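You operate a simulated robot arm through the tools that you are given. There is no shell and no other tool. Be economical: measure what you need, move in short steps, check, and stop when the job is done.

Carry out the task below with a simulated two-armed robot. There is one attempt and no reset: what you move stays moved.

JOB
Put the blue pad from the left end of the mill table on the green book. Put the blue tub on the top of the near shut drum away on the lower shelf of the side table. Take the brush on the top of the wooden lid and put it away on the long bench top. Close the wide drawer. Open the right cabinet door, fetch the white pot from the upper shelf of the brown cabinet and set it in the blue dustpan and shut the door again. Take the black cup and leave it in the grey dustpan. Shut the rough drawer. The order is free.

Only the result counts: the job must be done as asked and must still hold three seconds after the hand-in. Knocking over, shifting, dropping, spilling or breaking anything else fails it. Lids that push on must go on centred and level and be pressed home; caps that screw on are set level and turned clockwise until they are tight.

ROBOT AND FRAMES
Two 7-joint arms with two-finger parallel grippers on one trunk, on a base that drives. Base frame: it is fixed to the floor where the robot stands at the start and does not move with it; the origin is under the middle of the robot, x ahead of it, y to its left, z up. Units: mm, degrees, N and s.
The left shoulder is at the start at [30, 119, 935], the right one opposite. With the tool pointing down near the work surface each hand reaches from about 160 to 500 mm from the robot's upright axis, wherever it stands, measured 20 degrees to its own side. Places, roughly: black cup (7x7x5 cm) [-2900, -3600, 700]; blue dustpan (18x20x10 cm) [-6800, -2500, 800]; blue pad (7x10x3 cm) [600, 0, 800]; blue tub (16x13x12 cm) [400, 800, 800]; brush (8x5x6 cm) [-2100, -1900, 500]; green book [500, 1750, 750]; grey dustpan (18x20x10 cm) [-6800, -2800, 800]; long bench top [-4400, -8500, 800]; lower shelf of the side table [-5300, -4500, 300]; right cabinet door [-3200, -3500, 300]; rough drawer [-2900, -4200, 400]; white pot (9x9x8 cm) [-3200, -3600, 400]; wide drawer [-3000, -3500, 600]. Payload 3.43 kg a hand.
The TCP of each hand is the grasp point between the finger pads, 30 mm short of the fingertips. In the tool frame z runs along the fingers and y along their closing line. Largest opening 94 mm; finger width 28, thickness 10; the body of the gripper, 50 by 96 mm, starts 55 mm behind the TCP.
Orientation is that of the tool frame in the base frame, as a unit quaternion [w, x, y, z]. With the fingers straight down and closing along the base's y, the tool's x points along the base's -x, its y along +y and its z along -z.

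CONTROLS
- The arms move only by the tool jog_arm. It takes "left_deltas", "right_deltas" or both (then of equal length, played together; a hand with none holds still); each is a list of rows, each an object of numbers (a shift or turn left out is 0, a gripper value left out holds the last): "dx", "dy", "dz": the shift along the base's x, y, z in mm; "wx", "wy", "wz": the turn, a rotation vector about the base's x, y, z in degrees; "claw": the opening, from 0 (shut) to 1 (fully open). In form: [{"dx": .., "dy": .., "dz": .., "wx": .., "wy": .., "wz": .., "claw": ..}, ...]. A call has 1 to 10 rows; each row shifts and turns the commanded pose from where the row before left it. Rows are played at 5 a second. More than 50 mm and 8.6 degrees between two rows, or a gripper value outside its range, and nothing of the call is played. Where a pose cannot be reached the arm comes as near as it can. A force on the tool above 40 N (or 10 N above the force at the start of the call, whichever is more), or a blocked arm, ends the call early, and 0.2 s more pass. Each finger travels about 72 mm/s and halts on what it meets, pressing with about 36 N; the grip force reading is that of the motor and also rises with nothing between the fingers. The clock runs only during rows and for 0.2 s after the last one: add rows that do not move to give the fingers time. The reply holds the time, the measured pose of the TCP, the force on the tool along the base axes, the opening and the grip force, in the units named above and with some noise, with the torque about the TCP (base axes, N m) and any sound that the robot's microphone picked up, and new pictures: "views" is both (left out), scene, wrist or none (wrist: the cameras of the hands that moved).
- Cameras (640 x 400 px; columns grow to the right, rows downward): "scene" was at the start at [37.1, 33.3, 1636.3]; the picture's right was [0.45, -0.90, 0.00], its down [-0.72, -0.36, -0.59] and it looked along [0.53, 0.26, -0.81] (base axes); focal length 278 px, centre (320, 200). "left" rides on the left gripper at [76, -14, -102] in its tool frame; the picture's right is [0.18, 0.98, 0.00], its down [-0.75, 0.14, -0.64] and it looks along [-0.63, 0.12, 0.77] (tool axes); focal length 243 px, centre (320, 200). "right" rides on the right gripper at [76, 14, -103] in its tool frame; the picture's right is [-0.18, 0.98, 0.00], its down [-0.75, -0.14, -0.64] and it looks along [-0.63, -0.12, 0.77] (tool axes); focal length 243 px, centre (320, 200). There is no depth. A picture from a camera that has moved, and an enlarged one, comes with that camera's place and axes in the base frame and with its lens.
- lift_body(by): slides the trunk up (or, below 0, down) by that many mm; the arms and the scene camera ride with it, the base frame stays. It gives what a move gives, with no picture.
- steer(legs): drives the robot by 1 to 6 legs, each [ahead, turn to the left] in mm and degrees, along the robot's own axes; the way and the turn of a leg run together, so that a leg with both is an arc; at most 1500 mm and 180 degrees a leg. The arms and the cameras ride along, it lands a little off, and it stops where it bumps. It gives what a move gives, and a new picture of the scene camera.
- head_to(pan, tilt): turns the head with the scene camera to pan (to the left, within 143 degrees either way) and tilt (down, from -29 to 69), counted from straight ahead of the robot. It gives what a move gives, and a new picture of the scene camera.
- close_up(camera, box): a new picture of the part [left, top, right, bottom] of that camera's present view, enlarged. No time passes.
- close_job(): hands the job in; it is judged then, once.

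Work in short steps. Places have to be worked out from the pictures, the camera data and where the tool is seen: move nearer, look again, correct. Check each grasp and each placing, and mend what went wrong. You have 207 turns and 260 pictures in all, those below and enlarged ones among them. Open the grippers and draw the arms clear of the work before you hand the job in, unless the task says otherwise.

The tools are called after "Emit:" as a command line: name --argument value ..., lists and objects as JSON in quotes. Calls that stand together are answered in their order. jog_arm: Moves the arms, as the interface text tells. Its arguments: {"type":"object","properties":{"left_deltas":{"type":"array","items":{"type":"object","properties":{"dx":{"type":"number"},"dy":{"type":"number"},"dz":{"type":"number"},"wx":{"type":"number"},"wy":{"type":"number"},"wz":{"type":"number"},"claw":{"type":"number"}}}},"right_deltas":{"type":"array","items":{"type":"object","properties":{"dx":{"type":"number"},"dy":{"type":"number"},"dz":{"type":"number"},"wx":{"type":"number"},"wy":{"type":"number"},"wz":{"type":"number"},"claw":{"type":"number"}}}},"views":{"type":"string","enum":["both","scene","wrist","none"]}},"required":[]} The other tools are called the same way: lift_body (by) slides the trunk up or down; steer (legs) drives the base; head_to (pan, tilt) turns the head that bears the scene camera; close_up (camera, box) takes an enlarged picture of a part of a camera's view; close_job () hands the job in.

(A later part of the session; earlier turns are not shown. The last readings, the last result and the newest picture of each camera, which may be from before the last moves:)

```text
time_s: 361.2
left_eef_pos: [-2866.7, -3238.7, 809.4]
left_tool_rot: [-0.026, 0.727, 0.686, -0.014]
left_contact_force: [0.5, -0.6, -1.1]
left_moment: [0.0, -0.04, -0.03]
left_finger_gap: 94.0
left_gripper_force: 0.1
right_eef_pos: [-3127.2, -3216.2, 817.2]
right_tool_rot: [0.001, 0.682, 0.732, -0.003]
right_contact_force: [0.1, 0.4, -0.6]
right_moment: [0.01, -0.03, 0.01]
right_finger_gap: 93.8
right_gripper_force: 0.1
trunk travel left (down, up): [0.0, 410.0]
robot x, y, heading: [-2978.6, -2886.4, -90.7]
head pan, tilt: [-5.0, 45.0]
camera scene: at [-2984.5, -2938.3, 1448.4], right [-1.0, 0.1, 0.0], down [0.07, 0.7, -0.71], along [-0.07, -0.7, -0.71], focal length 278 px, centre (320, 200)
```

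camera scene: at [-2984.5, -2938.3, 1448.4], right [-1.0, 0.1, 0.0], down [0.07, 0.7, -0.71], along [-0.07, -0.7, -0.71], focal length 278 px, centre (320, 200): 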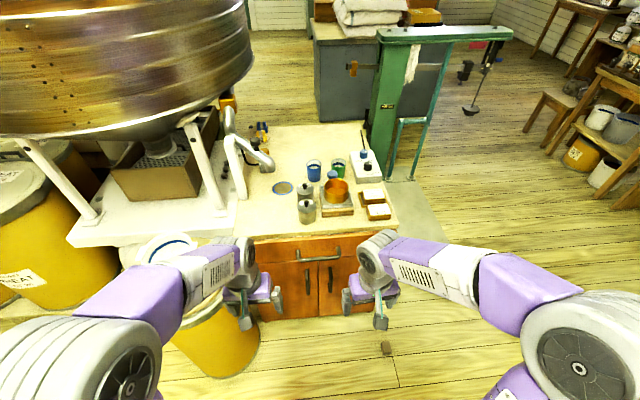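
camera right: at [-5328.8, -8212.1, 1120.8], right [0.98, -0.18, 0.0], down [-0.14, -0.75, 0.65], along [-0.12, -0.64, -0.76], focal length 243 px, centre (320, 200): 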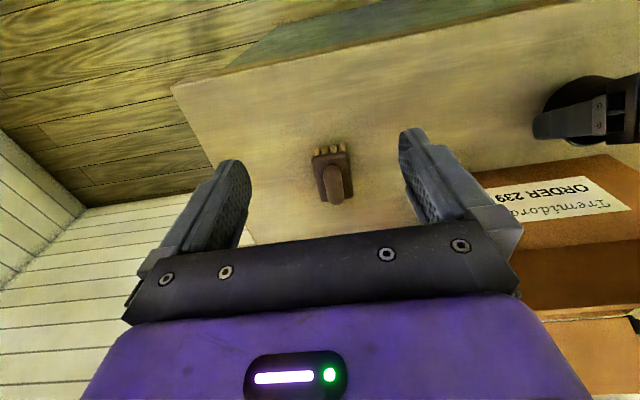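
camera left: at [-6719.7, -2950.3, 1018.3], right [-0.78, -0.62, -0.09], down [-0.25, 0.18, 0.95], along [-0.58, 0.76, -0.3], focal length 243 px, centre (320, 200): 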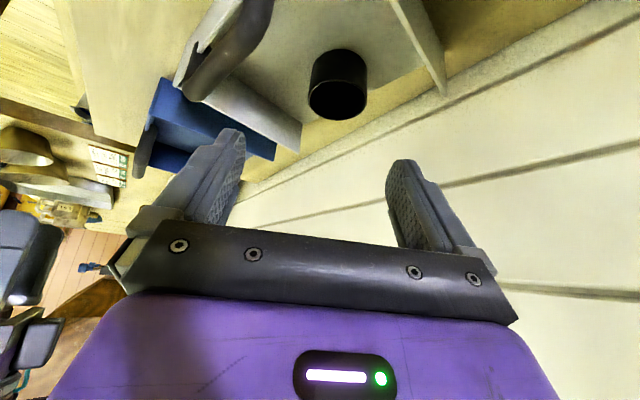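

Handle of the right door ≈ (-3080, -3480, z 355–547). Pitch the right hand forward ~60°, half-closed, toward it.

Emit:
jog_arm --right_deltas '[{"wx": -8, "dy": -25, "dz": -35, "claw": 0.45}, {"wx": -8, "dy": -25, "dz": -40}, {"wx": -8, "dy": -25, "dz": -40}, {"wx": -8, "dy": -25, "dz": -40}, {"wx": -8, "dy": -25, "dz": -40}, {"wx": -8, "dy": -20, "dz": -40, "dx": 10}, {"wx": -8, "dx": 20, "dz": -40}, {"wz": -4, "dx": 15, "dz": -30}]'

```text
time_s: 363.0
left_eef_pos: [-2866.5, -3239.3, 810.0]
left_tool_rot: [-0.026, 0.727, 0.686, -0.016]
left_contact_force: [-0.3, -0.5, -0.8]
left_moment: [-0.01, -0.02, -0.01]
left_finger_gap: 94.0
left_gripper_force: 0.1
right_eef_pos: [-3081.6, -3360.6, 513.0]
right_tool_rot: [0.307, 0.624, 0.622, -0.36]
right_contact_force: [0.2, -0.7, 0.5]
right_moment: [-0.01, -0.02, 0.01]
right_finger_gap: 42.3
right_gripper_force: 0.1
trunk travel left (down, up): [0.0, 410.0]
robot x, y, heading: [-2980.5, -2886.9, -91.0]
head pan, tilt: [-5.0, 45.0]
camera scene: at [-2984.5, -2938.3, 1448.5], right [-0.99, 0.1, 0.0], down [0.07, 0.7, -0.71], along [-0.07, -0.7, -0.71], focal length 278 px, centre (320, 200)
camera right: at [-3062.0, -3232.6, 506.8], right [0.99, -0.14, 0.09], down [-0.07, 0.12, 0.99], along [-0.15, -0.98, 0.11], focal length 243 px, centre (320, 200)
```

scene: 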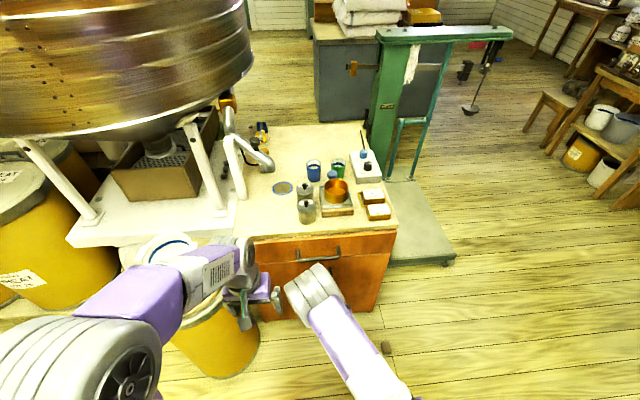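
right: 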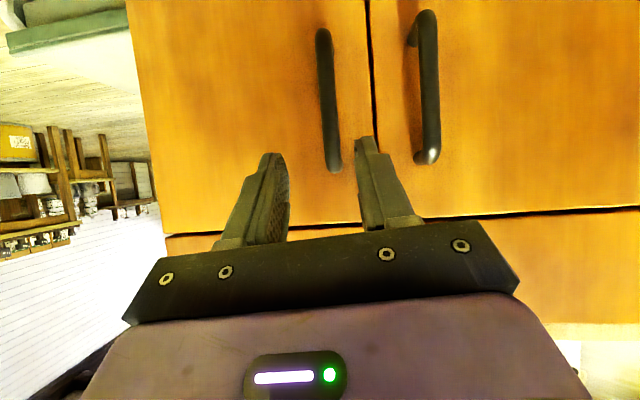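

Handle spans z≈375–500 at x≈-3083. Advance along the finger axis onto it.

Emit:
jog_arm --right_deltas '[{"dy": -35, "dz": -25}, {"dy": -35, "dz": -25}, {"dy": -20, "dz": -18}, {"dy": -8, "dz": -4}]' --views "wrist"

```text
time_s: 364.0
left_eef_pos: [-2866.1, -3237.7, 810.6]
left_tool_rot: [-0.026, 0.727, 0.686, -0.015]
left_contact_force: [-0.3, -0.4, -0.1]
left_moment: [-0.03, 0.0, 0.01]
left_finger_gap: 93.9
left_gripper_force: 0.0
right_eef_pos: [-3081.4, -3459.6, 441.1]
right_tool_rot: [0.308, 0.624, 0.622, -0.359]
right_contact_force: [0.2, -0.1, -0.6]
right_moment: [0.0, -0.02, 0.0]
right_finger_gap: 42.2
right_gripper_force: 0.0
trunk travel left (down, up): [0.0, 410.0]
robot x, y, heading: [-2978.9, -2888.1, -90.7]
head pan, tilt: [-5.0, 45.0]
camera right: at [-3062.8, -3331.1, 435.0], right [0.99, -0.14, 0.09], down [-0.08, 0.12, 0.99], along [-0.15, -0.98, 0.11], focal length 243 px, centre (320, 200)
```

right: 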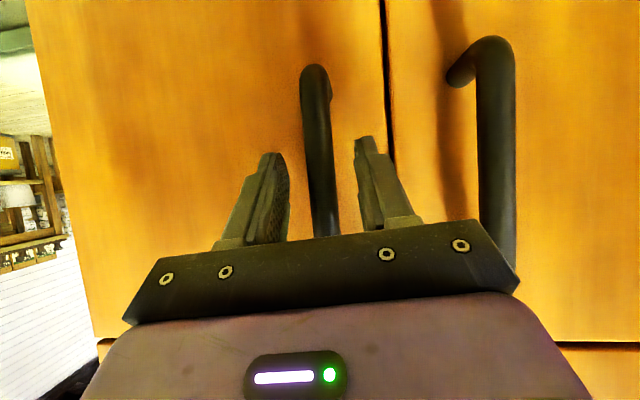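

Handle is between the fingers. Close on it.

Emit:
jog_arm --right_deltas '[{"dy": -5, "claw": 0}, {"claw": 0}, {"claw": 0}, {}]' --views "wrist"

```text
time_s: 365.0
left_eef_pos: [-2866.8, -3238.2, 810.9]
left_tool_rot: [-0.025, 0.726, 0.687, -0.016]
left_contact_force: [0.9, 0.9, 0.4]
left_moment: [-0.01, -0.03, -0.01]
left_finger_gap: 93.7
left_gripper_force: 0.1
right_eef_pos: [-3082.2, -3463.8, 440.7]
right_tool_rot: [0.308, 0.624, 0.623, -0.357]
right_contact_force: [-0.7, 13.6, 4.2]
right_moment: [-0.18, -0.08, 0.0]
right_finger_gap: 20.1
right_gripper_force: 45.0
trunk travel left (down, up): [0.0, 410.0]
robot x, y, heading: [-2974.2, -2888.7, -90.7]
head pan, tilt: [-5.0, 45.0]
camera right: at [-3063.0, -3334.7, 434.8], right [0.99, -0.14, 0.09], down [-0.08, 0.12, 0.99], along [-0.15, -0.98, 0.11], focal length 243 px, centre (320, 200)
```

right: 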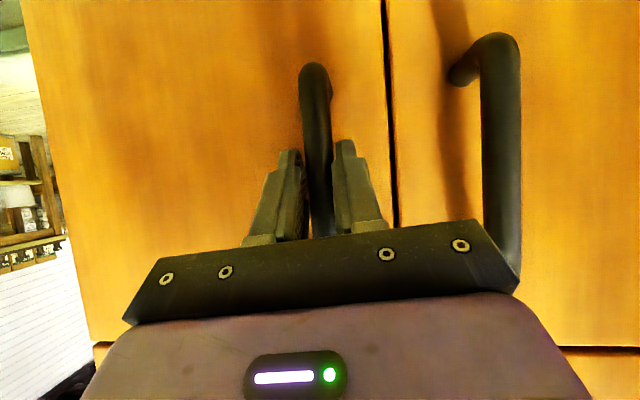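

Gripped. Pull along an arc about the hinge (~(-3340, -3505)) with matching yaw.

Emit:
jog_arm --right_deltas '[{"dx": -4.6, "dy": 22, "wz": 5}, {"dx": -6.6, "dy": 22, "wz": 5}, {"dx": -8.4, "dy": 21, "wz": 5}, {"dx": -10.3, "dy": 20, "wz": 5}, {"dx": -12, "dy": 19, "wz": 5}]'

```text
time_s: 366.2
left_eef_pos: [-2866.7, -3238.8, 810.0]
left_tool_rot: [-0.027, 0.727, 0.686, -0.015]
left_contact_force: [-0.6, 0.3, 0.2]
left_moment: [-0.04, 0.03, -0.01]
left_finger_gap: 93.9
left_gripper_force: 0.1
right_eef_pos: [-3126.6, -3361.8, 441.7]
right_tool_rot: [0.378, 0.476, 0.741, -0.287]
right_contact_force: [-18.0, -14.1, -1.8]
right_moment: [0.13, -0.3, -0.22]
right_finger_gap: 20.4
right_gripper_force: 45.1
trunk travel left (down, up): [0.0, 410.0]
robot x, y, heading: [-2978.0, -2887.8, -90.7]
head pan, tilt: [-5.0, 45.0]
camera scene: at [-2985.9, -2939.2, 1448.4], right [-0.99, 0.1, 0.0], down [0.07, 0.7, -0.71], along [-0.07, -0.7, -0.71], focal length 278 px, centre (320, 200)
camera right: at [-3163.4, -3238.1, 434.2], right [0.95, 0.29, 0.09], down [-0.12, 0.08, 0.99], along [0.28, -0.95, 0.11], focal length 243 px, centre (320, 200)
```

scene: 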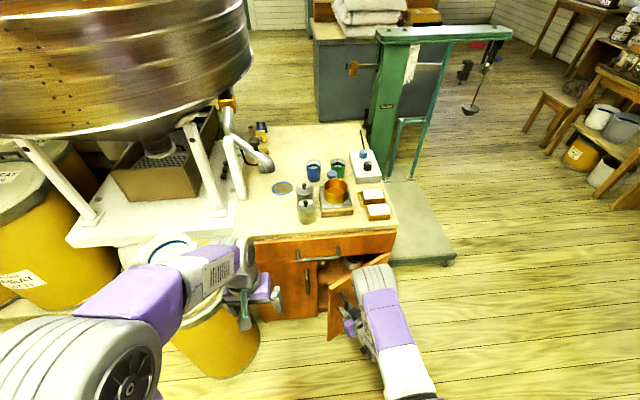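
right: 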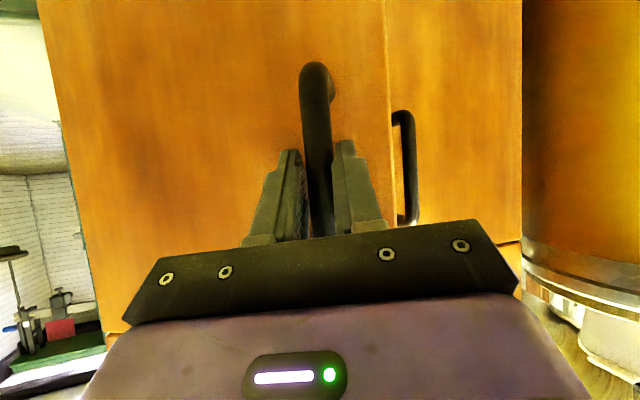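

Door opens well (~25°). Continue the arc another 20°.

Emit:
jog_arm --right_deltas '[{"dx": -16, "dy": 17, "wz": 5}, {"dx": -17, "dy": 16, "wz": 5}, {"dx": -18, "dy": 15, "wz": 5}, {"dx": -18, "dy": 13, "wz": 5}]'

```text
time_s: 367.2
left_eef_pos: [-2867.5, -3240.6, 809.4]
left_tool_rot: [-0.027, 0.726, 0.687, -0.015]
left_contact_force: [-0.5, 0.1, 0.6]
left_moment: [0.02, -0.01, -0.02]
left_finger_gap: 94.0
left_gripper_force: 0.1
right_eef_pos: [-3194.9, -3303.2, 441.6]
right_tool_rot: [0.422, 0.34, 0.812, -0.218]
right_contact_force: [-18.9, -30.0, 2.0]
right_moment: [0.27, -0.36, -0.29]
right_finger_gap: 20.1
right_gripper_force: 44.5
trunk travel left (down, up): [0.0, 410.0]
robot x, y, heading: [-2979.3, -2888.1, -90.7]
head pan, tilt: [-5.0, 45.0]
camera scene: at [-2985.7, -2939.9, 1448.4], right [-0.99, 0.1, 0.0], down [0.07, 0.7, -0.71], along [-0.07, -0.7, -0.71], focal length 278 px, centre (320, 200)
camera right: at [-3271.0, -3199.0, 434.0], right [0.8, 0.59, 0.09], down [-0.14, 0.04, 0.99], along [0.58, -0.8, 0.11], focal length 243 px, centre (320, 200)
```

scene: 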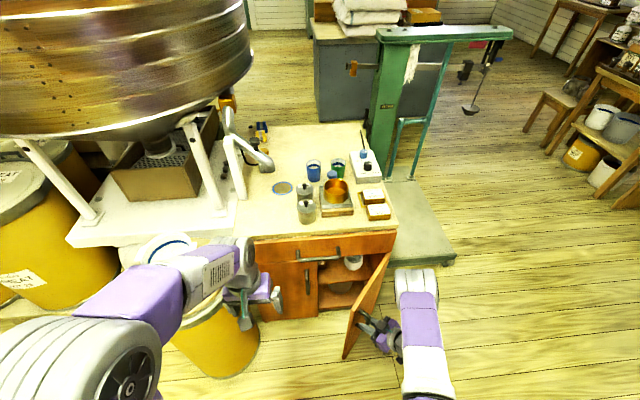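
right: 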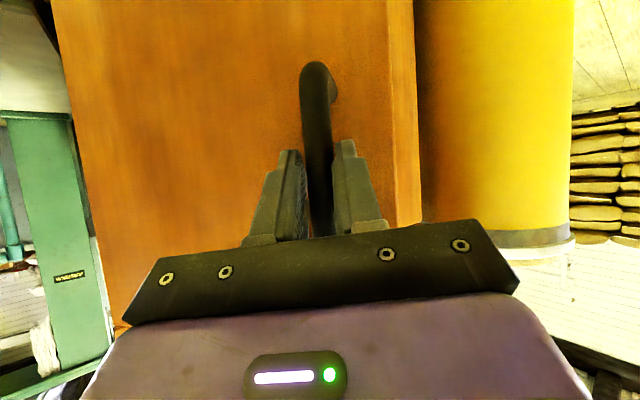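

Door at ~48°, the pot is visible. Correct the radius slightly and continue to ~68°.

Emit:
jog_arm --right_deltas '[{"dx": -6, "dy": -8}, {"dx": -19, "dy": 11, "wz": 5}, {"dx": -20, "dy": 9, "wz": 5}, {"dx": -21, "dy": 7, "wz": 5}, {"dx": -21, "dy": 5, "wz": 5}]'

```text
time_s: 368.4
left_eef_pos: [-2867.6, -3239.3, 809.6]
left_tool_rot: [-0.026, 0.726, 0.687, -0.016]
left_contact_force: [-0.1, 0.3, 0.2]
left_moment: [-0.02, 0.03, 0.02]
left_finger_gap: 94.1
left_gripper_force: 0.0
right_eef_pos: [-3280.2, -3274.8, 440.3]
right_tool_rot: [0.452, 0.192, 0.861, -0.136]
right_contact_force: [0.6, -0.2, 6.4]
right_moment: [-0.48, -0.74, -0.14]
right_finger_gap: 19.9
right_gripper_force: 45.3
trunk travel left (down, up): [0.0, 410.0]
robot x, y, heading: [-2977.6, -2886.0, -90.5]
head pan, tilt: [-5.0, 45.0]
camera scene: at [-2984.5, -2937.7, 1448.4], right [-0.99, 0.1, 0.0], down [0.07, 0.7, -0.71], along [-0.07, -0.7, -0.71], focal length 278 px, centre (320, 200)
camera right: at [-3387.1, -3203.0, 434.7], right [0.54, 0.84, 0.09], down [-0.14, -0.02, 0.99], along [0.83, -0.55, 0.11], focal length 243 px, centre (320, 200)
```

scene: 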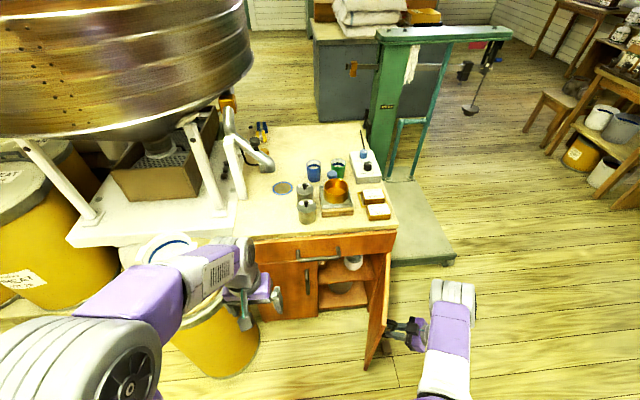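
right: 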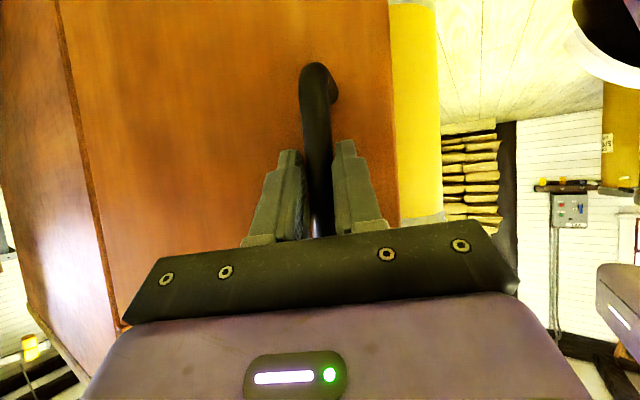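

Door is open ~75°, and the right hand can keep holding it. Zoom on the pot.

Emit:
close_up --camera "scene" --box '[290, 230, 410, 330]'

```text
4.00 times, centred on (350, 280) of scene
camera zoom: at [-2984.5, -2937.7, 1448.4], right [-0.99, 0.1, 0.0], down [0.07, 0.7, -0.71], along [-0.07, -0.7, -0.71], focal length 1114 px, centre (200, -120)
```

zoom: 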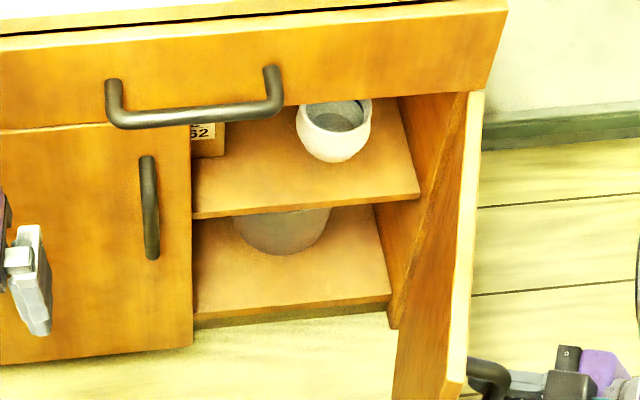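

Pot ≈ (-3195, -3597), shelf z≈365. I'll release the door handle, bring the right hand over the door top, and use it for the pot (hand nearly horizontal).

Emit:
jog_arm --right_deltas '[{"claw": 0.5}, {"claw": 0.5}, {"dx": -15, "dy": 8, "dz": 11}, {"dx": -30, "dy": 17, "dz": 25}, {"dx": -15, "dy": 8, "dz": 45}, {"dz": 48}, {"dz": 48}, {"dz": 48}, {"dz": 48}]'

```text
time_s: 370.4
left_eef_pos: [-2866.4, -3238.8, 811.0]
left_tool_rot: [-0.026, 0.726, 0.687, -0.015]
left_contact_force: [0.0, -0.3, -0.1]
left_moment: [0.0, 0.01, -0.04]
left_finger_gap: 94.2
left_gripper_force: 0.1
right_eef_pos: [-3339.4, -3241.1, 714.3]
right_tool_rot: [0.453, 0.192, 0.86, -0.136]
right_contact_force: [0.1, 0.1, 0.4]
right_moment: [0.05, 0.04, 0.0]
right_finger_gap: 46.9
right_gripper_force: 0.1
trunk travel left (down, up): [0.0, 410.0]
robot x, y, heading: [-2975.6, -2889.2, -90.3]
head pan, tilt: [-5.0, 45.0]
camera scene: at [-2984.3, -2937.9, 1448.5], right [-0.99, 0.1, 0.0], down [0.07, 0.7, -0.71], along [-0.07, -0.7, -0.71], focal length 278 px, centre (320, 200)
camera right: at [-3446.0, -3169.4, 707.5], right [0.54, 0.84, 0.09], down [-0.14, -0.02, 0.99], along [0.83, -0.55, 0.11], focal length 243 px, centre (320, 200)
```

scene: 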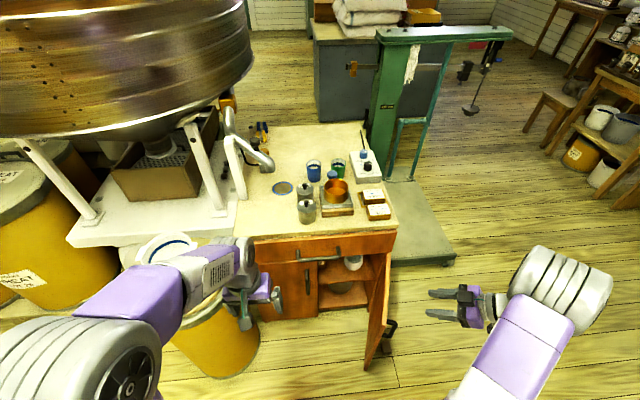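
right: 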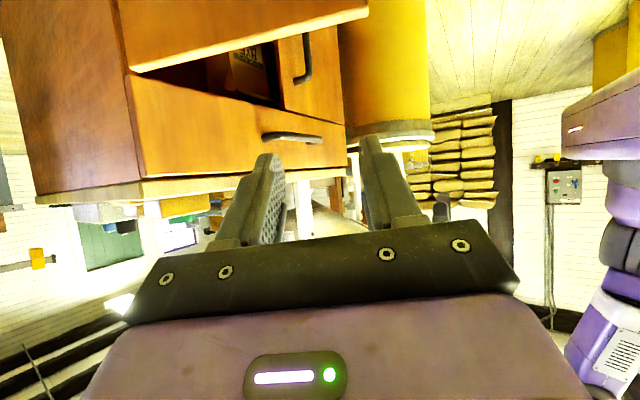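

Door stays open. Swing the hand's yaw back and move east above the door.

Emit:
jog_arm --right_deltas '[{"wz": -8, "dx": 15, "dy": 5}, {"wz": -8, "dx": 20}, {"wz": -8, "dx": 20, "dy": -5}, {"wz": -8, "dx": 20, "dy": -10}, {"wz": -8, "dx": 20, "dy": -10}, {"wz": -8, "dx": 20, "dy": -15}, {"wz": -8, "dx": 20, "dy": -15}, {"wz": -8, "dx": 20, "dy": -15}, {"wz": -8, "dx": 15, "dy": -15}]' --views "wrist"

Emit:
steer --legs '[[80, 0]]'

```text
time_s: 372.4
left_eef_pos: [-2866.3, -3237.6, 810.3]
left_tool_rot: [-0.027, 0.726, 0.687, -0.016]
left_contact_force: [0.2, 0.0, -0.4]
left_moment: [-0.02, 0.01, 0.01]
left_finger_gap: 93.9
left_gripper_force: 0.2
right_eef_pos: [-3178.5, -3342.2, 708.4]
right_tool_rot: [0.285, 0.66, 0.584, -0.376]
right_contact_force: [0.5, -0.3, -0.6]
right_moment: [0.03, -0.04, -0.02]
right_finger_gap: 47.0
right_gripper_force: 0.0
right hand out of reach, approached as far as the arm can: row 6, 7
trunk travel left (down, up): [0.0, 410.0]
robot x, y, heading: [-2977.8, -2892.7, -90.5]
head pan, tilt: [-5.0, 45.0]
camera right: at [-3144.1, -3217.7, 701.0], right [0.96, -0.26, 0.09], down [-0.06, 0.13, 0.99], along [-0.26, -0.96, 0.11], focal length 243 px, centre (320, 200)
```

right: 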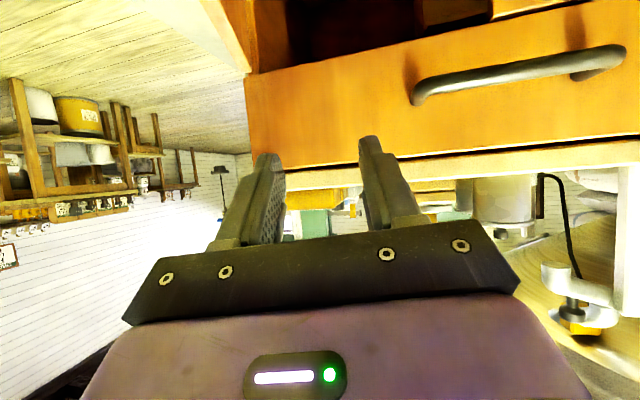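

```text
time_s: 373.4
left_eef_pos: [-2868.0, -3318.9, 811.1]
left_tool_rot: [-0.026, 0.726, 0.687, -0.015]
left_contact_force: [0.4, -0.3, -0.5]
left_moment: [0.0, 0.03, 0.0]
left_finger_gap: 94.0
left_gripper_force: 0.0
right_eef_pos: [-3179.9, -3422.9, 707.3]
right_tool_rot: [0.287, 0.66, 0.584, -0.376]
right_contact_force: [0.0, 0.1, -0.3]
right_moment: [0.02, -0.03, -0.02]
right_finger_gap: 47.0
right_gripper_force: 0.0
trunk travel left (down, up): [0.0, 410.0]
robot x, y, heading: [-2977.1, -2968.5, -90.9]
head pan, tilt: [-5.0, 45.0]
camera scene: at [-2985.5, -3019.0, 1448.4], right [-1.0, 0.1, 0.0], down [0.07, 0.7, -0.71], along [-0.07, -0.7, -0.71], focal length 278 px, centre (320, 200)
```

scene: 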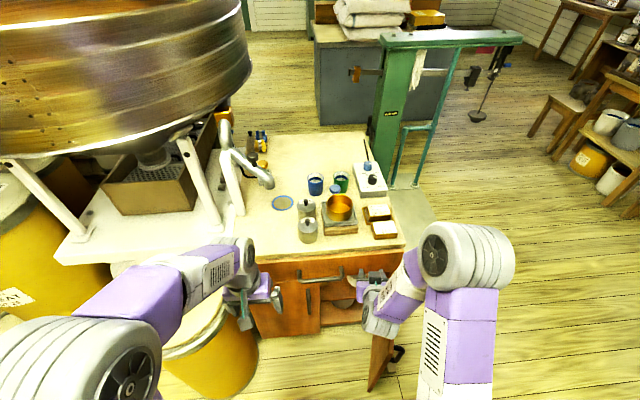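

For the right arm the forearm might hit the open door, so I'll use the left hand. First raise and un-pitch the right hand.

Emit:
jog_arm --right_deltas '[{"dz": 40, "wx": 8}, {"dz": 40, "wx": 8}, {"dz": 40, "wx": 8}, {"dz": 30, "wx": 8, "dy": 15}, {"dy": 20, "wx": 8}, {"dy": 20, "wx": 8}, {"dy": 20, "wx": 8}, {"dx": -10}, {}]' --left_deltas '[{"dz": -30, "wx": -8, "dy": -10, "dx": -20}, {"dz": -30, "wx": -8, "dy": -10, "dx": -25}, {"dz": -35, "wx": -8, "dy": -10, "dx": -25}, {"dz": -40, "wx": -8, "dy": -10, "dx": -25}, {"dz": -40, "wx": -8, "dy": -10, "dx": -25}, {"dz": -40, "wx": -8, "dy": -10, "dx": -25}, {"dz": -40, "wx": -8, "dy": -10, "dx": -25}, {"dz": -40, "wx": -8, "dy": -10, "dx": -25}, {"dz": -30, "wx": -8, "dy": -10, "dx": -25}]'

```text
time_s: 375.4
left_eef_pos: [-3087.8, -3410.1, 484.8]
left_tool_rot: [0.407, 0.601, 0.547, -0.416]
left_contact_force: [0.2, -1.4, 0.7]
left_moment: [-0.01, -0.01, -0.01]
left_finger_gap: 94.1
left_gripper_force: 0.1
right_eef_pos: [-3190.9, -3347.5, 857.4]
right_tool_rot: [-0.058, 0.718, 0.692, -0.059]
right_contact_force: [-0.1, 0.4, 0.4]
right_moment: [0.0, -0.02, -0.06]
right_finger_gap: 47.2
right_gripper_force: 0.1
trunk travel left (down, up): [0.0, 410.0]
robot x, y, heading: [-2979.3, -2965.3, -90.8]
head pan, tilt: [-5.0, 45.0]
camera scene: at [-2985.6, -3018.2, 1448.5], right [-1.0, 0.1, 0.0], down [0.07, 0.7, -0.71], along [-0.07, -0.7, -0.71], focal length 278 px, centre (320, 200)
camera right: at [-3155.5, -3270.8, 957.2], right [0.96, -0.22, -0.16], down [-0.06, -0.75, 0.66], along [-0.26, -0.62, -0.73], focal length 243 px, centre (320, 200)
camera left: at [-3091.0, -3286.9, 447.0], right [0.99, -0.01, -0.14], down [0.14, 0.36, 0.92], along [0.04, -0.93, 0.35], focal length 243 px, centre (320, 200)
```

scene: 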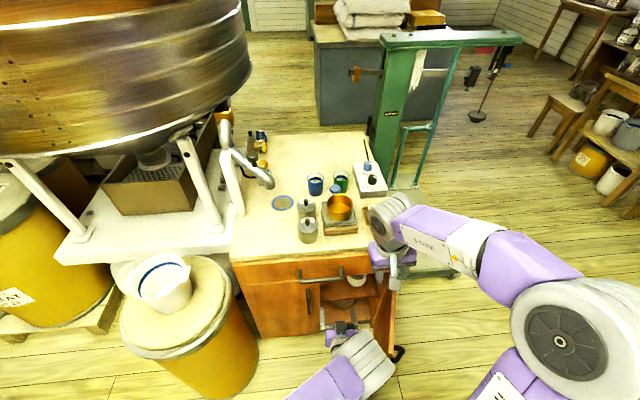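
right: 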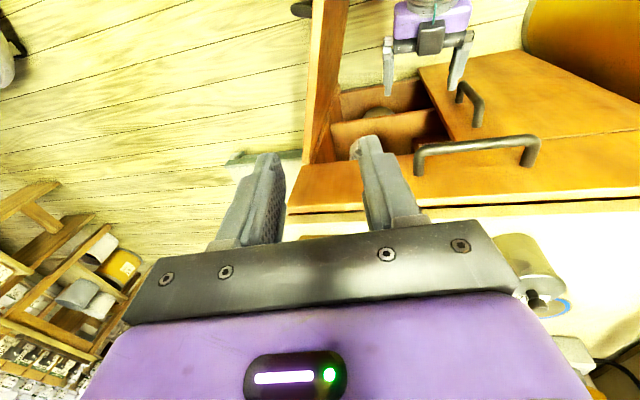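
left: 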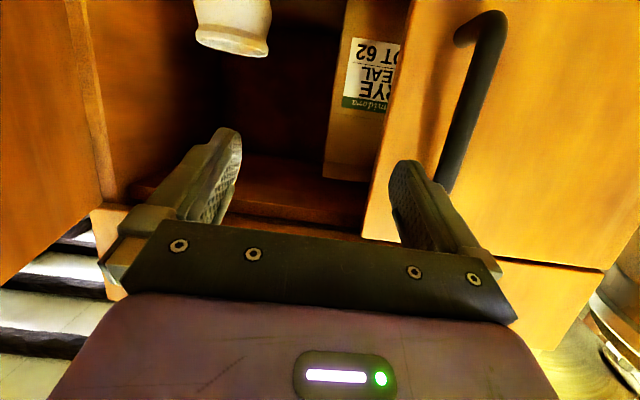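

Pot is to the upper left of this view, lower than thought (rim ≈ z 390). Lower the left hand and shift west for a better view.

Emit:
jog_arm --left_deltas '[{"dx": -30, "dz": -30, "wz": -3}, {"dx": -30, "dz": -30, "wz": -3}, {"dz": -30, "dx": -10, "wz": -3}, {"wx": 5}]' --views "wrist"

```text
time_s: 376.4
left_eef_pos: [-3153.2, -3411.8, 417.0]
left_tool_rot: [0.343, 0.66, 0.516, -0.425]
left_contact_force: [-0.1, 0.2, -0.5]
left_moment: [-0.04, 0.02, -0.01]
left_finger_gap: 93.9
left_gripper_force: 0.0
left hand out of reach, approached as far as the arm can: row 3
right_eef_pos: [-3189.3, -3346.7, 856.6]
right_tool_rot: [-0.058, 0.717, 0.692, -0.058]
right_contact_force: [-0.6, 0.1, -0.1]
right_moment: [-0.01, 0.01, -0.02]
right_finger_gap: 47.2
right_gripper_force: 0.1
trunk travel left (down, up): [0.0, 410.0]
robot x, y, heading: [-2980.6, -2967.6, -90.7]
head pan, tilt: [-5.0, 45.0]
camera left: at [-3137.0, -3287.4, 389.6], right [0.98, -0.16, -0.15], down [0.19, 0.25, 0.95], along [-0.11, -0.96, 0.27], focal length 243 px, centre (320, 200)
```

left: 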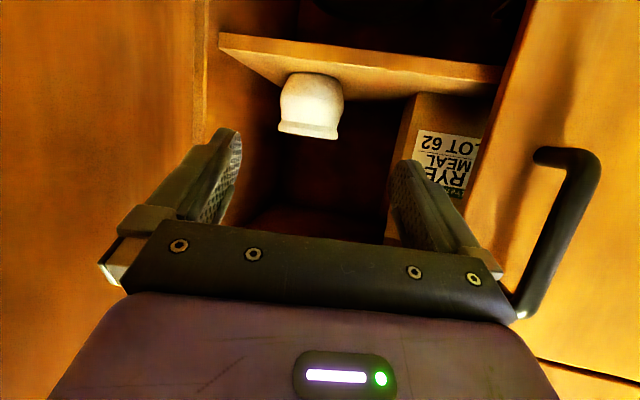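

Pot on shelf (z≈322) at about (-3205, -3625), centred on the hand axis. Drive 50 mm closer, then advance along the axis.

Emit:
steer --legs '[[50, 0]]'

Emit:
jog_arm --left_deltas '[{"dx": -10, "dy": -40, "dz": -12}, {"dx": -10, "dy": -40, "dz": -12}, {}]' --views "wrist"

```text
time_s: 377.4
left_eef_pos: [-3153.9, -3461.5, 417.4]
left_tool_rot: [0.343, 0.66, 0.516, -0.425]
left_contact_force: [-0.1, 0.2, 0.1]
left_moment: [-0.01, -0.03, 0.05]
left_finger_gap: 94.1
left_gripper_force: 0.1
right_eef_pos: [-3191.6, -3397.8, 857.8]
right_tool_rot: [-0.058, 0.718, 0.691, -0.058]
right_contact_force: [0.5, 0.3, 0.2]
right_moment: [0.05, 0.01, 0.03]
right_finger_gap: 47.3
right_gripper_force: 0.1
trunk travel left (down, up): [0.0, 410.0]
robot x, y, heading: [-2981.5, -3018.4, -90.5]
head pan, tilt: [-5.0, 45.0]
camera scene: at [-2986.1, -3068.6, 1448.4], right [-1.0, 0.1, 0.0], down [0.07, 0.7, -0.71], along [-0.07, -0.7, -0.71], focal length 278 px, centre (320, 200)
```

scene: 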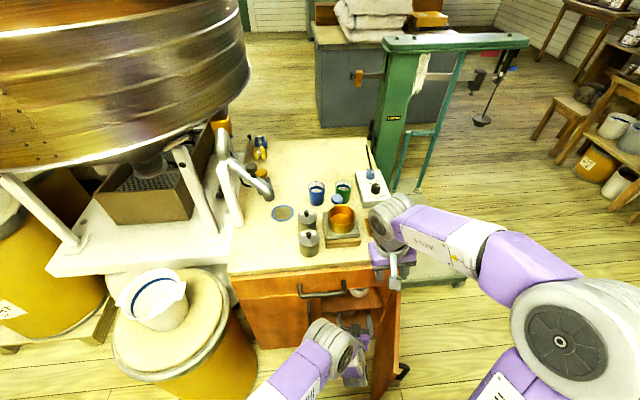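

```text
time_s: 378.1
left_eef_pos: [-3163.0, -3512.8, 405.8]
left_tool_rot: [0.344, 0.659, 0.517, -0.424]
left_contact_force: [-1.2, 0.8, 0.0]
left_moment: [-0.01, 0.0, 0.0]
left_finger_gap: 94.0
left_gripper_force: 0.0
left hand out of reach, approached as far as the arm can: row 2
right_eef_pos: [-3190.2, -3397.3, 858.1]
right_tool_rot: [-0.058, 0.718, 0.692, -0.058]
right_contact_force: [-0.5, 0.2, -0.7]
right_moment: [0.03, 0.01, -0.04]
right_finger_gap: 47.1
right_gripper_force: 0.1
trunk travel left (down, up): [0.0, 410.0]
robot x, y, heading: [-2981.7, -3021.1, -90.8]
head pan, tilt: [-5.0, 45.0]
camera left: at [-3147.7, -3388.7, 378.7], right [0.98, -0.16, -0.15], down [0.19, 0.25, 0.95], along [-0.11, -0.96, 0.27], focal length 243 px, centre (320, 200)
```

left: 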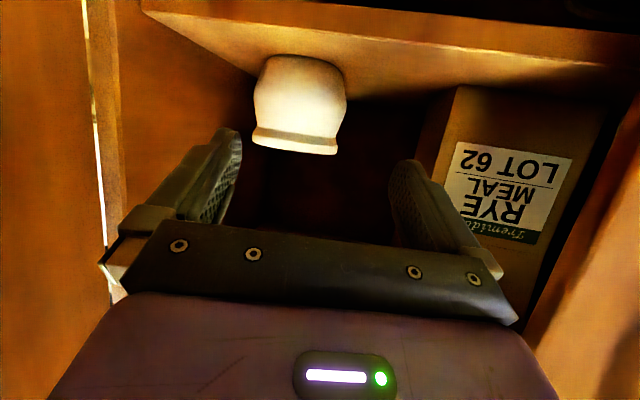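

The left arm meets a limit with this yaw; turn the hand 16° more to the right (in line with the arm) and re-aim.

Emit:
jog_arm --left_deltas '[{"wz": -6, "dx": 8, "dz": 4, "dy": 5}, {"wz": -6, "dx": 8, "dz": 4}, {"wz": -5, "dx": 7, "dz": 3}, {"dx": -14, "dy": -24, "dz": -12}, {"dx": -14, "dy": -24, "dz": -12}]' --views "wrist"

```text
time_s: 379.4
left_eef_pos: [-3163.9, -3549.1, 397.5]
left_tool_rot: [0.276, 0.729, 0.413, -0.471]
left_contact_force: [0.3, 0.3, 0.0]
left_moment: [0.01, 0.02, 0.02]
left_finger_gap: 94.2
left_gripper_force: 0.1
left hand out of reach, approached as far as the arm can: row 5
right_eef_pos: [-3188.3, -3397.8, 858.4]
right_tool_rot: [-0.057, 0.718, 0.691, -0.058]
right_contact_force: [0.0, -0.8, 0.0]
right_moment: [-0.03, 0.01, 0.03]
right_finger_gap: 46.8
right_gripper_force: 0.1
trunk travel left (down, up): [0.0, 410.0]
robot x, y, heading: [-2982.3, -3014.9, -90.6]
head pan, tilt: [-5.0, 45.0]
camera left: at [-3112.0, -3433.7, 369.9], right [0.89, -0.43, -0.15], down [0.25, 0.18, 0.95], along [-0.39, -0.88, 0.27], focal length 243 px, centre (320, 200)
```

left: 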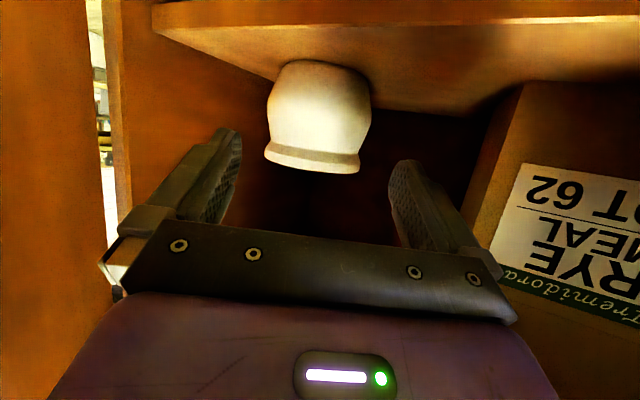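

Well aligned but at arm's limit. Back the hand out 60 mm, drive 45 mm closer, then advance again.

Emit:
jog_arm --left_deltas '[{"dx": 12, "dy": 24, "dz": 10}, {"dx": 12, "dy": 24, "dz": 10}]' --views "none"

Emit:
steer --legs '[[45, 0]]'

Emit:
jog_arm --left_deltas '[{"dx": -11, "dy": -19, "dz": -9}, {"dx": -13, "dy": -20, "dz": -10}, {"dx": -8, "dy": -14, "dz": -7}]' --views "wrist"

```text
time_s: 379.9
left_eef_pos: [-3141.4, -3499.6, 418.2]
left_tool_rot: [0.276, 0.729, 0.413, -0.47]
left_contact_force: [0.5, 0.0, 0.0]
left_moment: [-0.02, 0.04, -0.02]
left_finger_gap: 94.1
left_gripper_force: 0.0
right_eef_pos: [-3189.8, -3397.2, 858.4]
right_tool_rot: [-0.057, 0.718, 0.691, -0.058]
right_contact_force: [-0.1, 0.1, 0.2]
right_moment: [0.0, 0.02, -0.01]
right_finger_gap: 47.0
right_gripper_force: 0.1
trunk travel left (down, up): [0.0, 410.0]
robot x, y, heading: [-2978.2, -3012.2, -90.6]
head pan, tilt: [-5.0, 45.0]
```

```text
time_s: 380.9
left_eef_pos: [-3139.9, -3544.0, 417.3]
left_tool_rot: [0.276, 0.729, 0.414, -0.47]
left_contact_force: [-0.5, -0.2, 0.5]
left_moment: [0.01, -0.03, 0.01]
left_finger_gap: 93.9
left_gripper_force: 0.1
right_eef_pos: [-3190.7, -3442.6, 858.1]
right_tool_rot: [-0.058, 0.718, 0.691, -0.058]
right_contact_force: [-0.1, 0.3, 0.6]
right_moment: [-0.03, -0.01, 0.01]
right_finger_gap: 46.9
right_gripper_force: 0.1
trunk travel left (down, up): [0.0, 410.0]
robot x, y, heading: [-2980.7, -3065.4, -90.6]
head pan, tilt: [-5.0, 45.0]
camera scene: at [-2986.6, -3113.0, 1448.4], right [-1.0, 0.1, 0.0], down [0.07, 0.7, -0.71], along [-0.07, -0.7, -0.71], focal length 278 px, centre (320, 200)
```

scene: 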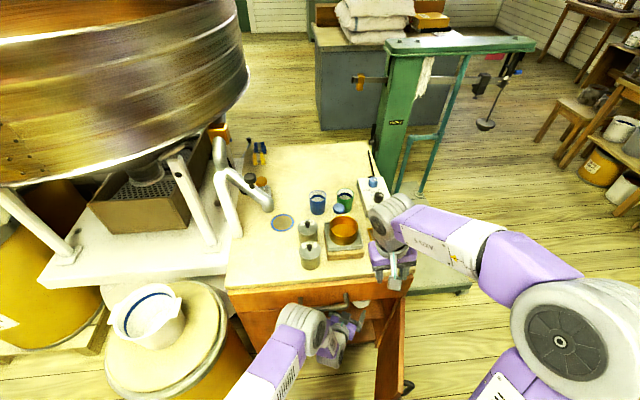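

```text
time_s: 381.6
left_eef_pos: [-3169.2, -3590.3, 395.0]
left_tool_rot: [0.277, 0.729, 0.413, -0.471]
left_contact_force: [-0.2, 0.7, 0.1]
left_moment: [0.0, 0.0, 0.01]
left_finger_gap: 94.4
left_gripper_force: 0.0
left hand out of reach, approached as far as the arm can: row 3
right_eef_pos: [-3188.9, -3441.7, 857.3]
right_tool_rot: [-0.058, 0.718, 0.691, -0.059]
right_contact_force: [0.6, -0.3, 0.0]
right_moment: [0.02, -0.03, -0.03]
right_finger_gap: 46.7
right_gripper_force: 0.2
trunk travel left (down, up): [0.0, 410.0]
robot x, y, heading: [-2979.7, -3060.8, -90.7]
head pan, tilt: [-5.0, 45.0]
camera left: at [-3116.0, -3476.1, 368.2], right [0.89, -0.43, -0.15], down [0.25, 0.18, 0.95], along [-0.38, -0.88, 0.27], focal length 243 px, centre (320, 200)
```

left: 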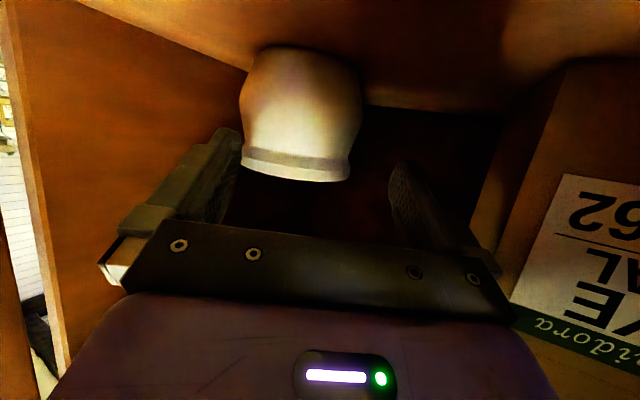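

Pot centre ≈ (-3209, -3627, 354). Try moving the hand down and west towards it.

Emit:
jog_arm --left_deltas '[{"dx": -12, "dy": 3, "dz": -12}, {"dx": -6, "dy": 0, "dz": -15}, {"dx": -8, "dy": -10, "dz": -5}]' --views "wrist"

```text
time_s: 382.4
left_eef_pos: [-3167.2, -3596.2, 398.0]
left_tool_rot: [0.276, 0.729, 0.412, -0.471]
left_contact_force: [-0.7, 0.9, 0.1]
left_moment: [0.01, 0.01, -0.02]
left_finger_gap: 94.1
left_gripper_force: 0.2
left hand out of reach, approached as far as the arm can: row 1, 2, 3
right_eef_pos: [-3190.2, -3441.9, 858.0]
right_tool_rot: [-0.057, 0.718, 0.691, -0.058]
right_contact_force: [0.3, 0.1, 0.1]
right_moment: [-0.01, 0.01, 0.02]
right_finger_gap: 46.8
right_gripper_force: 0.1
trunk travel left (down, up): [0.0, 410.0]
robot x, y, heading: [-2979.6, -3059.0, -90.8]
head pan, tilt: [-5.0, 45.0]
camera left: at [-3116.1, -3482.5, 371.1], right [0.89, -0.43, -0.15], down [0.25, 0.18, 0.95], along [-0.38, -0.88, 0.27], focal length 243 px, centre (320, 200)
```

left: 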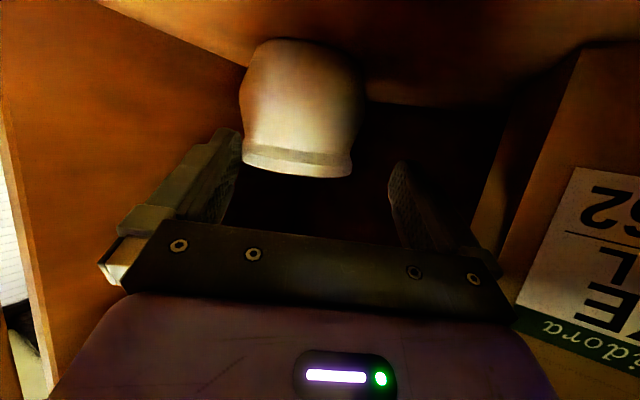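

The left arm can't get lower there. Retract it and use the right hand instead (its earlier reach suits this).

Emit:
jog_arm --left_deltas '[{"dx": 18, "dy": 34, "dz": 16}, {"dx": 20, "dy": 40, "dz": 10}, {"dx": 20, "dy": 40, "dz": 10}, {"dx": 45, "dy": 15}, {"dx": 45, "dy": 10}, {"dx": 45, "dz": 10}, {"dx": 20, "dz": 45}, {"dz": 48}, {"dz": 48}]' --views "scene"

```text
time_s: 383.6
left_eef_pos: [-3071.6, -3456.0, 437.1]
left_tool_rot: [0.259, 0.734, 0.402, -0.482]
left_contact_force: [-24.5, 0.4, -7.4]
left_moment: [0.26, 0.02, -0.92]
left_finger_gap: 82.0
left_gripper_force: 0.0
right_eef_pos: [-3192.2, -3440.4, 857.6]
right_tool_rot: [-0.057, 0.718, 0.691, -0.057]
right_contact_force: [-0.4, -0.6, -0.1]
right_moment: [0.01, -0.02, 0.01]
right_finger_gap: 46.9
right_gripper_force: 0.1
trunk travel left (down, up): [0.0, 410.0]
robot x, y, heading: [-2981.4, -3067.7, -90.6]
head pan, tilt: [-5.0, 45.0]
stopped in row 5 (left hand): the force on the tool passed its limit at 57 N (the readings are from after the stop); the commanded pose is now the measured one
camera scene: at [-2988.9, -3112.7, 1448.3], right [-0.99, 0.1, 0.0], down [0.07, 0.7, -0.71], along [-0.07, -0.7, -0.71], focal length 278 px, centre (320, 200)
```

scene: 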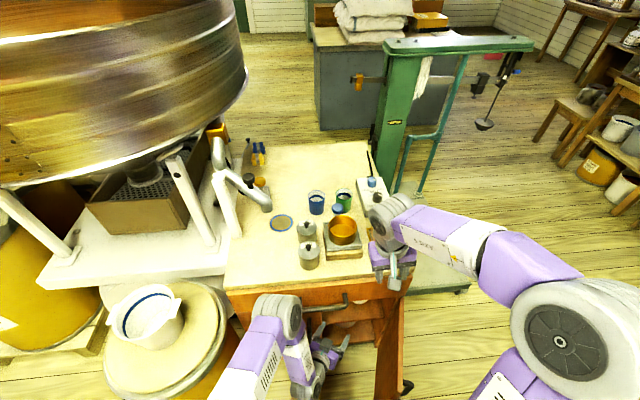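

East finger touched the left door's handle. Move west a little, then straight back and up.

Emit:
jog_arm --left_deltas '[{"dx": -20}, {"dy": 35}, {"dy": 40}, {"dz": 45}, {"dz": 45}, {"dz": 45}, {"dz": 45}, {"dx": 45, "wx": 6}, {"dx": 45, "wx": 6}, {"dx": 45, "wx": 6}]' --views "scene"

```text
time_s: 385.8
left_eef_pos: [-2958.3, -3403.0, 598.0]
left_tool_rot: [0.145, 0.765, 0.476, -0.41]
left_contact_force: [-0.3, 0.4, -1.0]
left_moment: [0.01, -0.04, -0.01]
left_finger_gap: 94.0
left_gripper_force: 0.1
left hand out of reach, approached as far as the arm can: row 9, 10
right_eef_pos: [-3191.9, -3440.7, 858.4]
right_tool_rot: [-0.057, 0.718, 0.691, -0.059]
right_contact_force: [-1.0, 0.8, -1.1]
right_moment: [-0.02, 0.02, -0.05]
right_finger_gap: 47.1
right_gripper_force: 0.1
trunk travel left (down, up): [0.0, 410.0]
robot x, y, heading: [-2982.8, -3063.1, -90.7]
head pan, tilt: [-5.0, 45.0]
camera scene: at [-2986.5, -3112.3, 1448.5], right [-0.99, 0.1, 0.0], down [0.07, 0.7, -0.71], along [-0.07, -0.7, -0.71], focal length 278 px, centre (320, 200)
```

scene: 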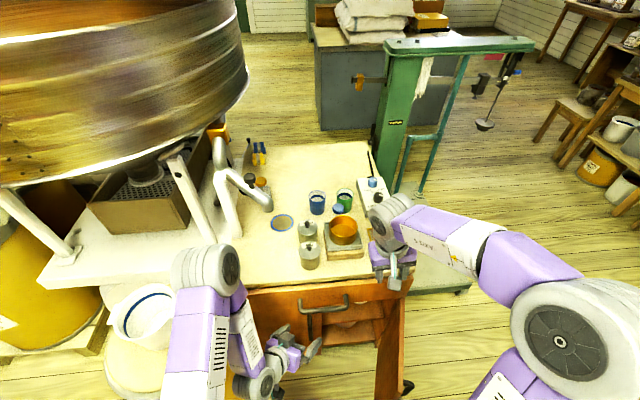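

Raise the left hand clear, back the robot 60 mm, then pitch and lower the right hand in front of the opening.

Emit:
jog_arm --left_deltas '[{"dy": 20, "dz": 40}, {"dz": 48}, {"dz": 48}, {"dz": 48}, {"dz": 40, "wx": 6}, {"wx": 8}, {"wx": 8}]' --views "none"

Emit:
steer --legs '[[-80, 0]]'

Emit:
jog_arm --right_deltas '[{"wx": -8, "dz": -40, "claw": 1}, {"wx": -8, "dz": -40, "dy": -10}, {"wx": -8, "dz": -45, "dy": -10}, {"wx": -8, "dz": -45, "dy": -10}, {"wx": -8, "dz": -45, "dy": -10}, {"wx": -8, "dz": -45, "dy": -10}, {"wx": -6, "dz": -45, "dy": -10, "wz": -3}, {"dz": -45}, {"dz": -45}]'

```text
time_s: 387.4
left_eef_pos: [-2979.0, -3455.8, 788.0]
left_tool_rot: [-0.002, 0.778, 0.545, -0.312]
left_contact_force: [-0.4, -0.3, -0.3]
left_moment: [-0.04, -0.01, -0.02]
left_finger_gap: 94.1
left_gripper_force: 0.1
left hand out of reach, approached as far as the arm can: row 1, 2, 3, 4
right_eef_pos: [-3192.1, -3440.9, 858.3]
right_tool_rot: [-0.058, 0.718, 0.691, -0.058]
right_contact_force: [-0.3, -0.1, -0.3]
right_moment: [0.03, 0.02, 0.03]
right_finger_gap: 47.0
right_gripper_force: 0.0
trunk travel left (down, up): [0.0, 410.0]
robot x, y, heading: [-2980.6, -3060.4, -90.7]
head pan, tilt: [-5.0, 45.0]
```

```text
time_s: 388.4
left_eef_pos: [-2977.6, -3377.0, 787.7]
left_tool_rot: [-0.002, 0.778, 0.545, -0.312]
left_contact_force: [0.4, 0.3, 0.8]
left_moment: [-0.05, 0.01, 0.02]
left_finger_gap: 94.0
left_gripper_force: 0.0
right_eef_pos: [-3191.0, -3361.6, 858.2]
right_tool_rot: [-0.057, 0.717, 0.692, -0.059]
right_contact_force: [0.9, -0.2, -0.2]
right_moment: [-0.02, -0.01, 0.0]
right_finger_gap: 46.9
right_gripper_force: 0.1
trunk travel left (down, up): [0.0, 410.0]
robot x, y, heading: [-2979.7, -2983.9, -90.7]
head pan, tilt: [-5.0, 45.0]
camera scene: at [-2986.0, -3032.2, 1448.5], right [-0.99, 0.1, 0.0], down [0.07, 0.7, -0.71], along [-0.07, -0.7, -0.71], focal length 278 px, centre (320, 200)
```

scene: 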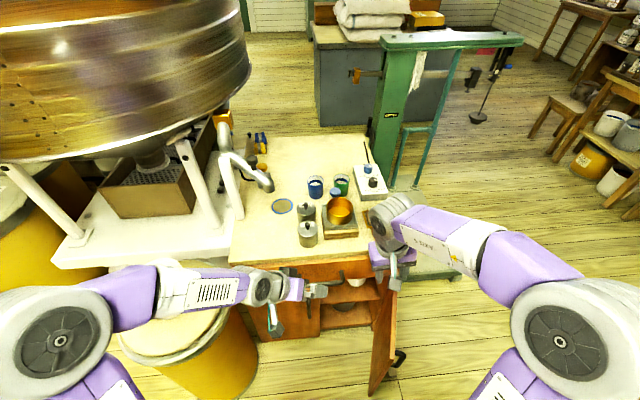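

```text
time_s: 390.4
left_eef_pos: [-2976.9, -3377.4, 788.8]
left_tool_rot: [-0.001, 0.778, 0.545, -0.313]
left_contact_force: [0.3, 1.0, 0.6]
left_moment: [0.0, 0.0, -0.04]
left_finger_gap: 94.1
left_gripper_force: 0.0
right_eef_pos: [-3189.6, -3423.8, 462.4]
right_tool_rot: [0.268, 0.681, 0.571, -0.372]
right_contact_force: [0.7, -0.1, 0.3]
right_moment: [-0.01, 0.02, -0.01]
right_finger_gap: 94.1
right_gripper_force: 0.1
trunk travel left (down, up): [0.0, 410.0]
robot x, y, heading: [-2976.4, -2980.7, -90.9]
head pan, tilt: [-5.0, 45.0]
camera scene: at [-2986.0, -3033.2, 1448.5], right [-0.99, 0.1, 0.0], down [0.07, 0.7, -0.71], along [-0.07, -0.7, -0.71], focal length 278 px, centre (320, 200)
camera right: at [-3148.9, -3299.6, 460.2], right [0.95, -0.31, 0.09], down [-0.06, 0.1, 0.99], along [-0.32, -0.95, 0.07], focal length 243 px, centre (320, 200)
```

scene: 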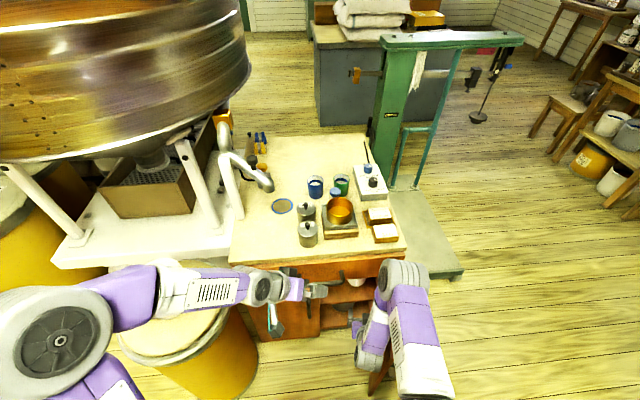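
right: 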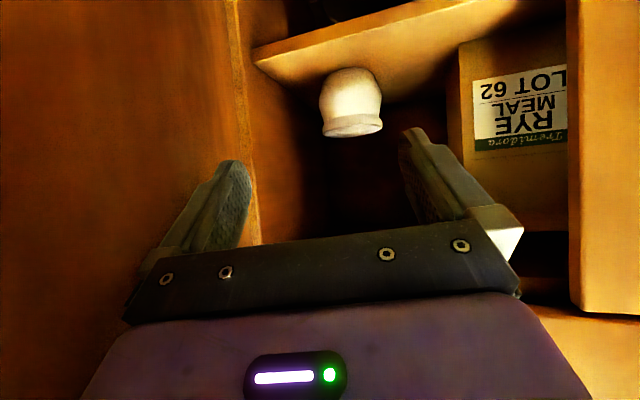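

Good view. Re-aim: yaw +9°, pitch 8° more, and start advancing toward (-3208, -3626, 358).

Emit:
jog_arm --right_deltas '[{"wz": 5, "dx": -5, "dy": -10, "dz": -12}, {"wz": 4, "dx": -5, "dy": -20, "dz": -14}, {"wx": -8, "dx": -4, "dy": -35, "dz": -18}, {"dx": -2, "dy": -30, "dz": -15}]' --views "wrist"

```text
time_s: 391.4
left_eef_pos: [-2978.4, -3378.3, 787.8]
left_tool_rot: [-0.002, 0.778, 0.545, -0.313]
left_contact_force: [-0.1, 0.7, -0.5]
left_moment: [0.02, 0.01, -0.03]
left_finger_gap: 93.9
left_gripper_force: 0.1
right_eef_pos: [-3206.4, -3518.5, 403.2]
right_tool_rot: [0.338, 0.612, 0.597, -0.393]
right_contact_force: [0.1, -0.1, 0.4]
right_moment: [-0.02, 0.01, 0.04]
right_finger_gap: 93.7
right_gripper_force: 0.1
trunk travel left (down, up): [0.0, 410.0]
robot x, y, heading: [-2975.3, -2981.1, -91.0]
head pan, tilt: [-5.0, 45.0]
camera right: at [-3185.7, -3391.4, 383.8], right [0.98, -0.14, 0.11], down [-0.07, 0.22, 0.97], along [-0.16, -0.96, 0.21], focal length 243 px, centre (320, 200)
```

right: 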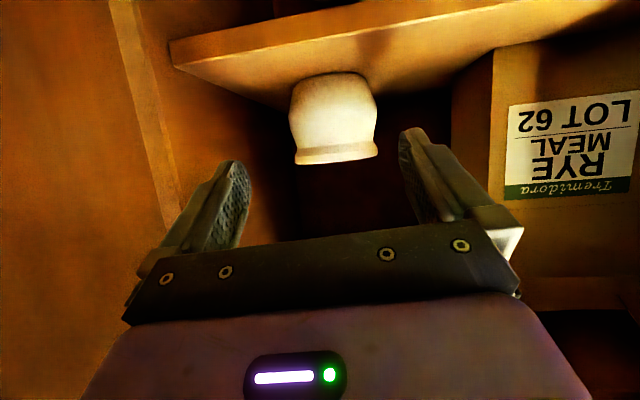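

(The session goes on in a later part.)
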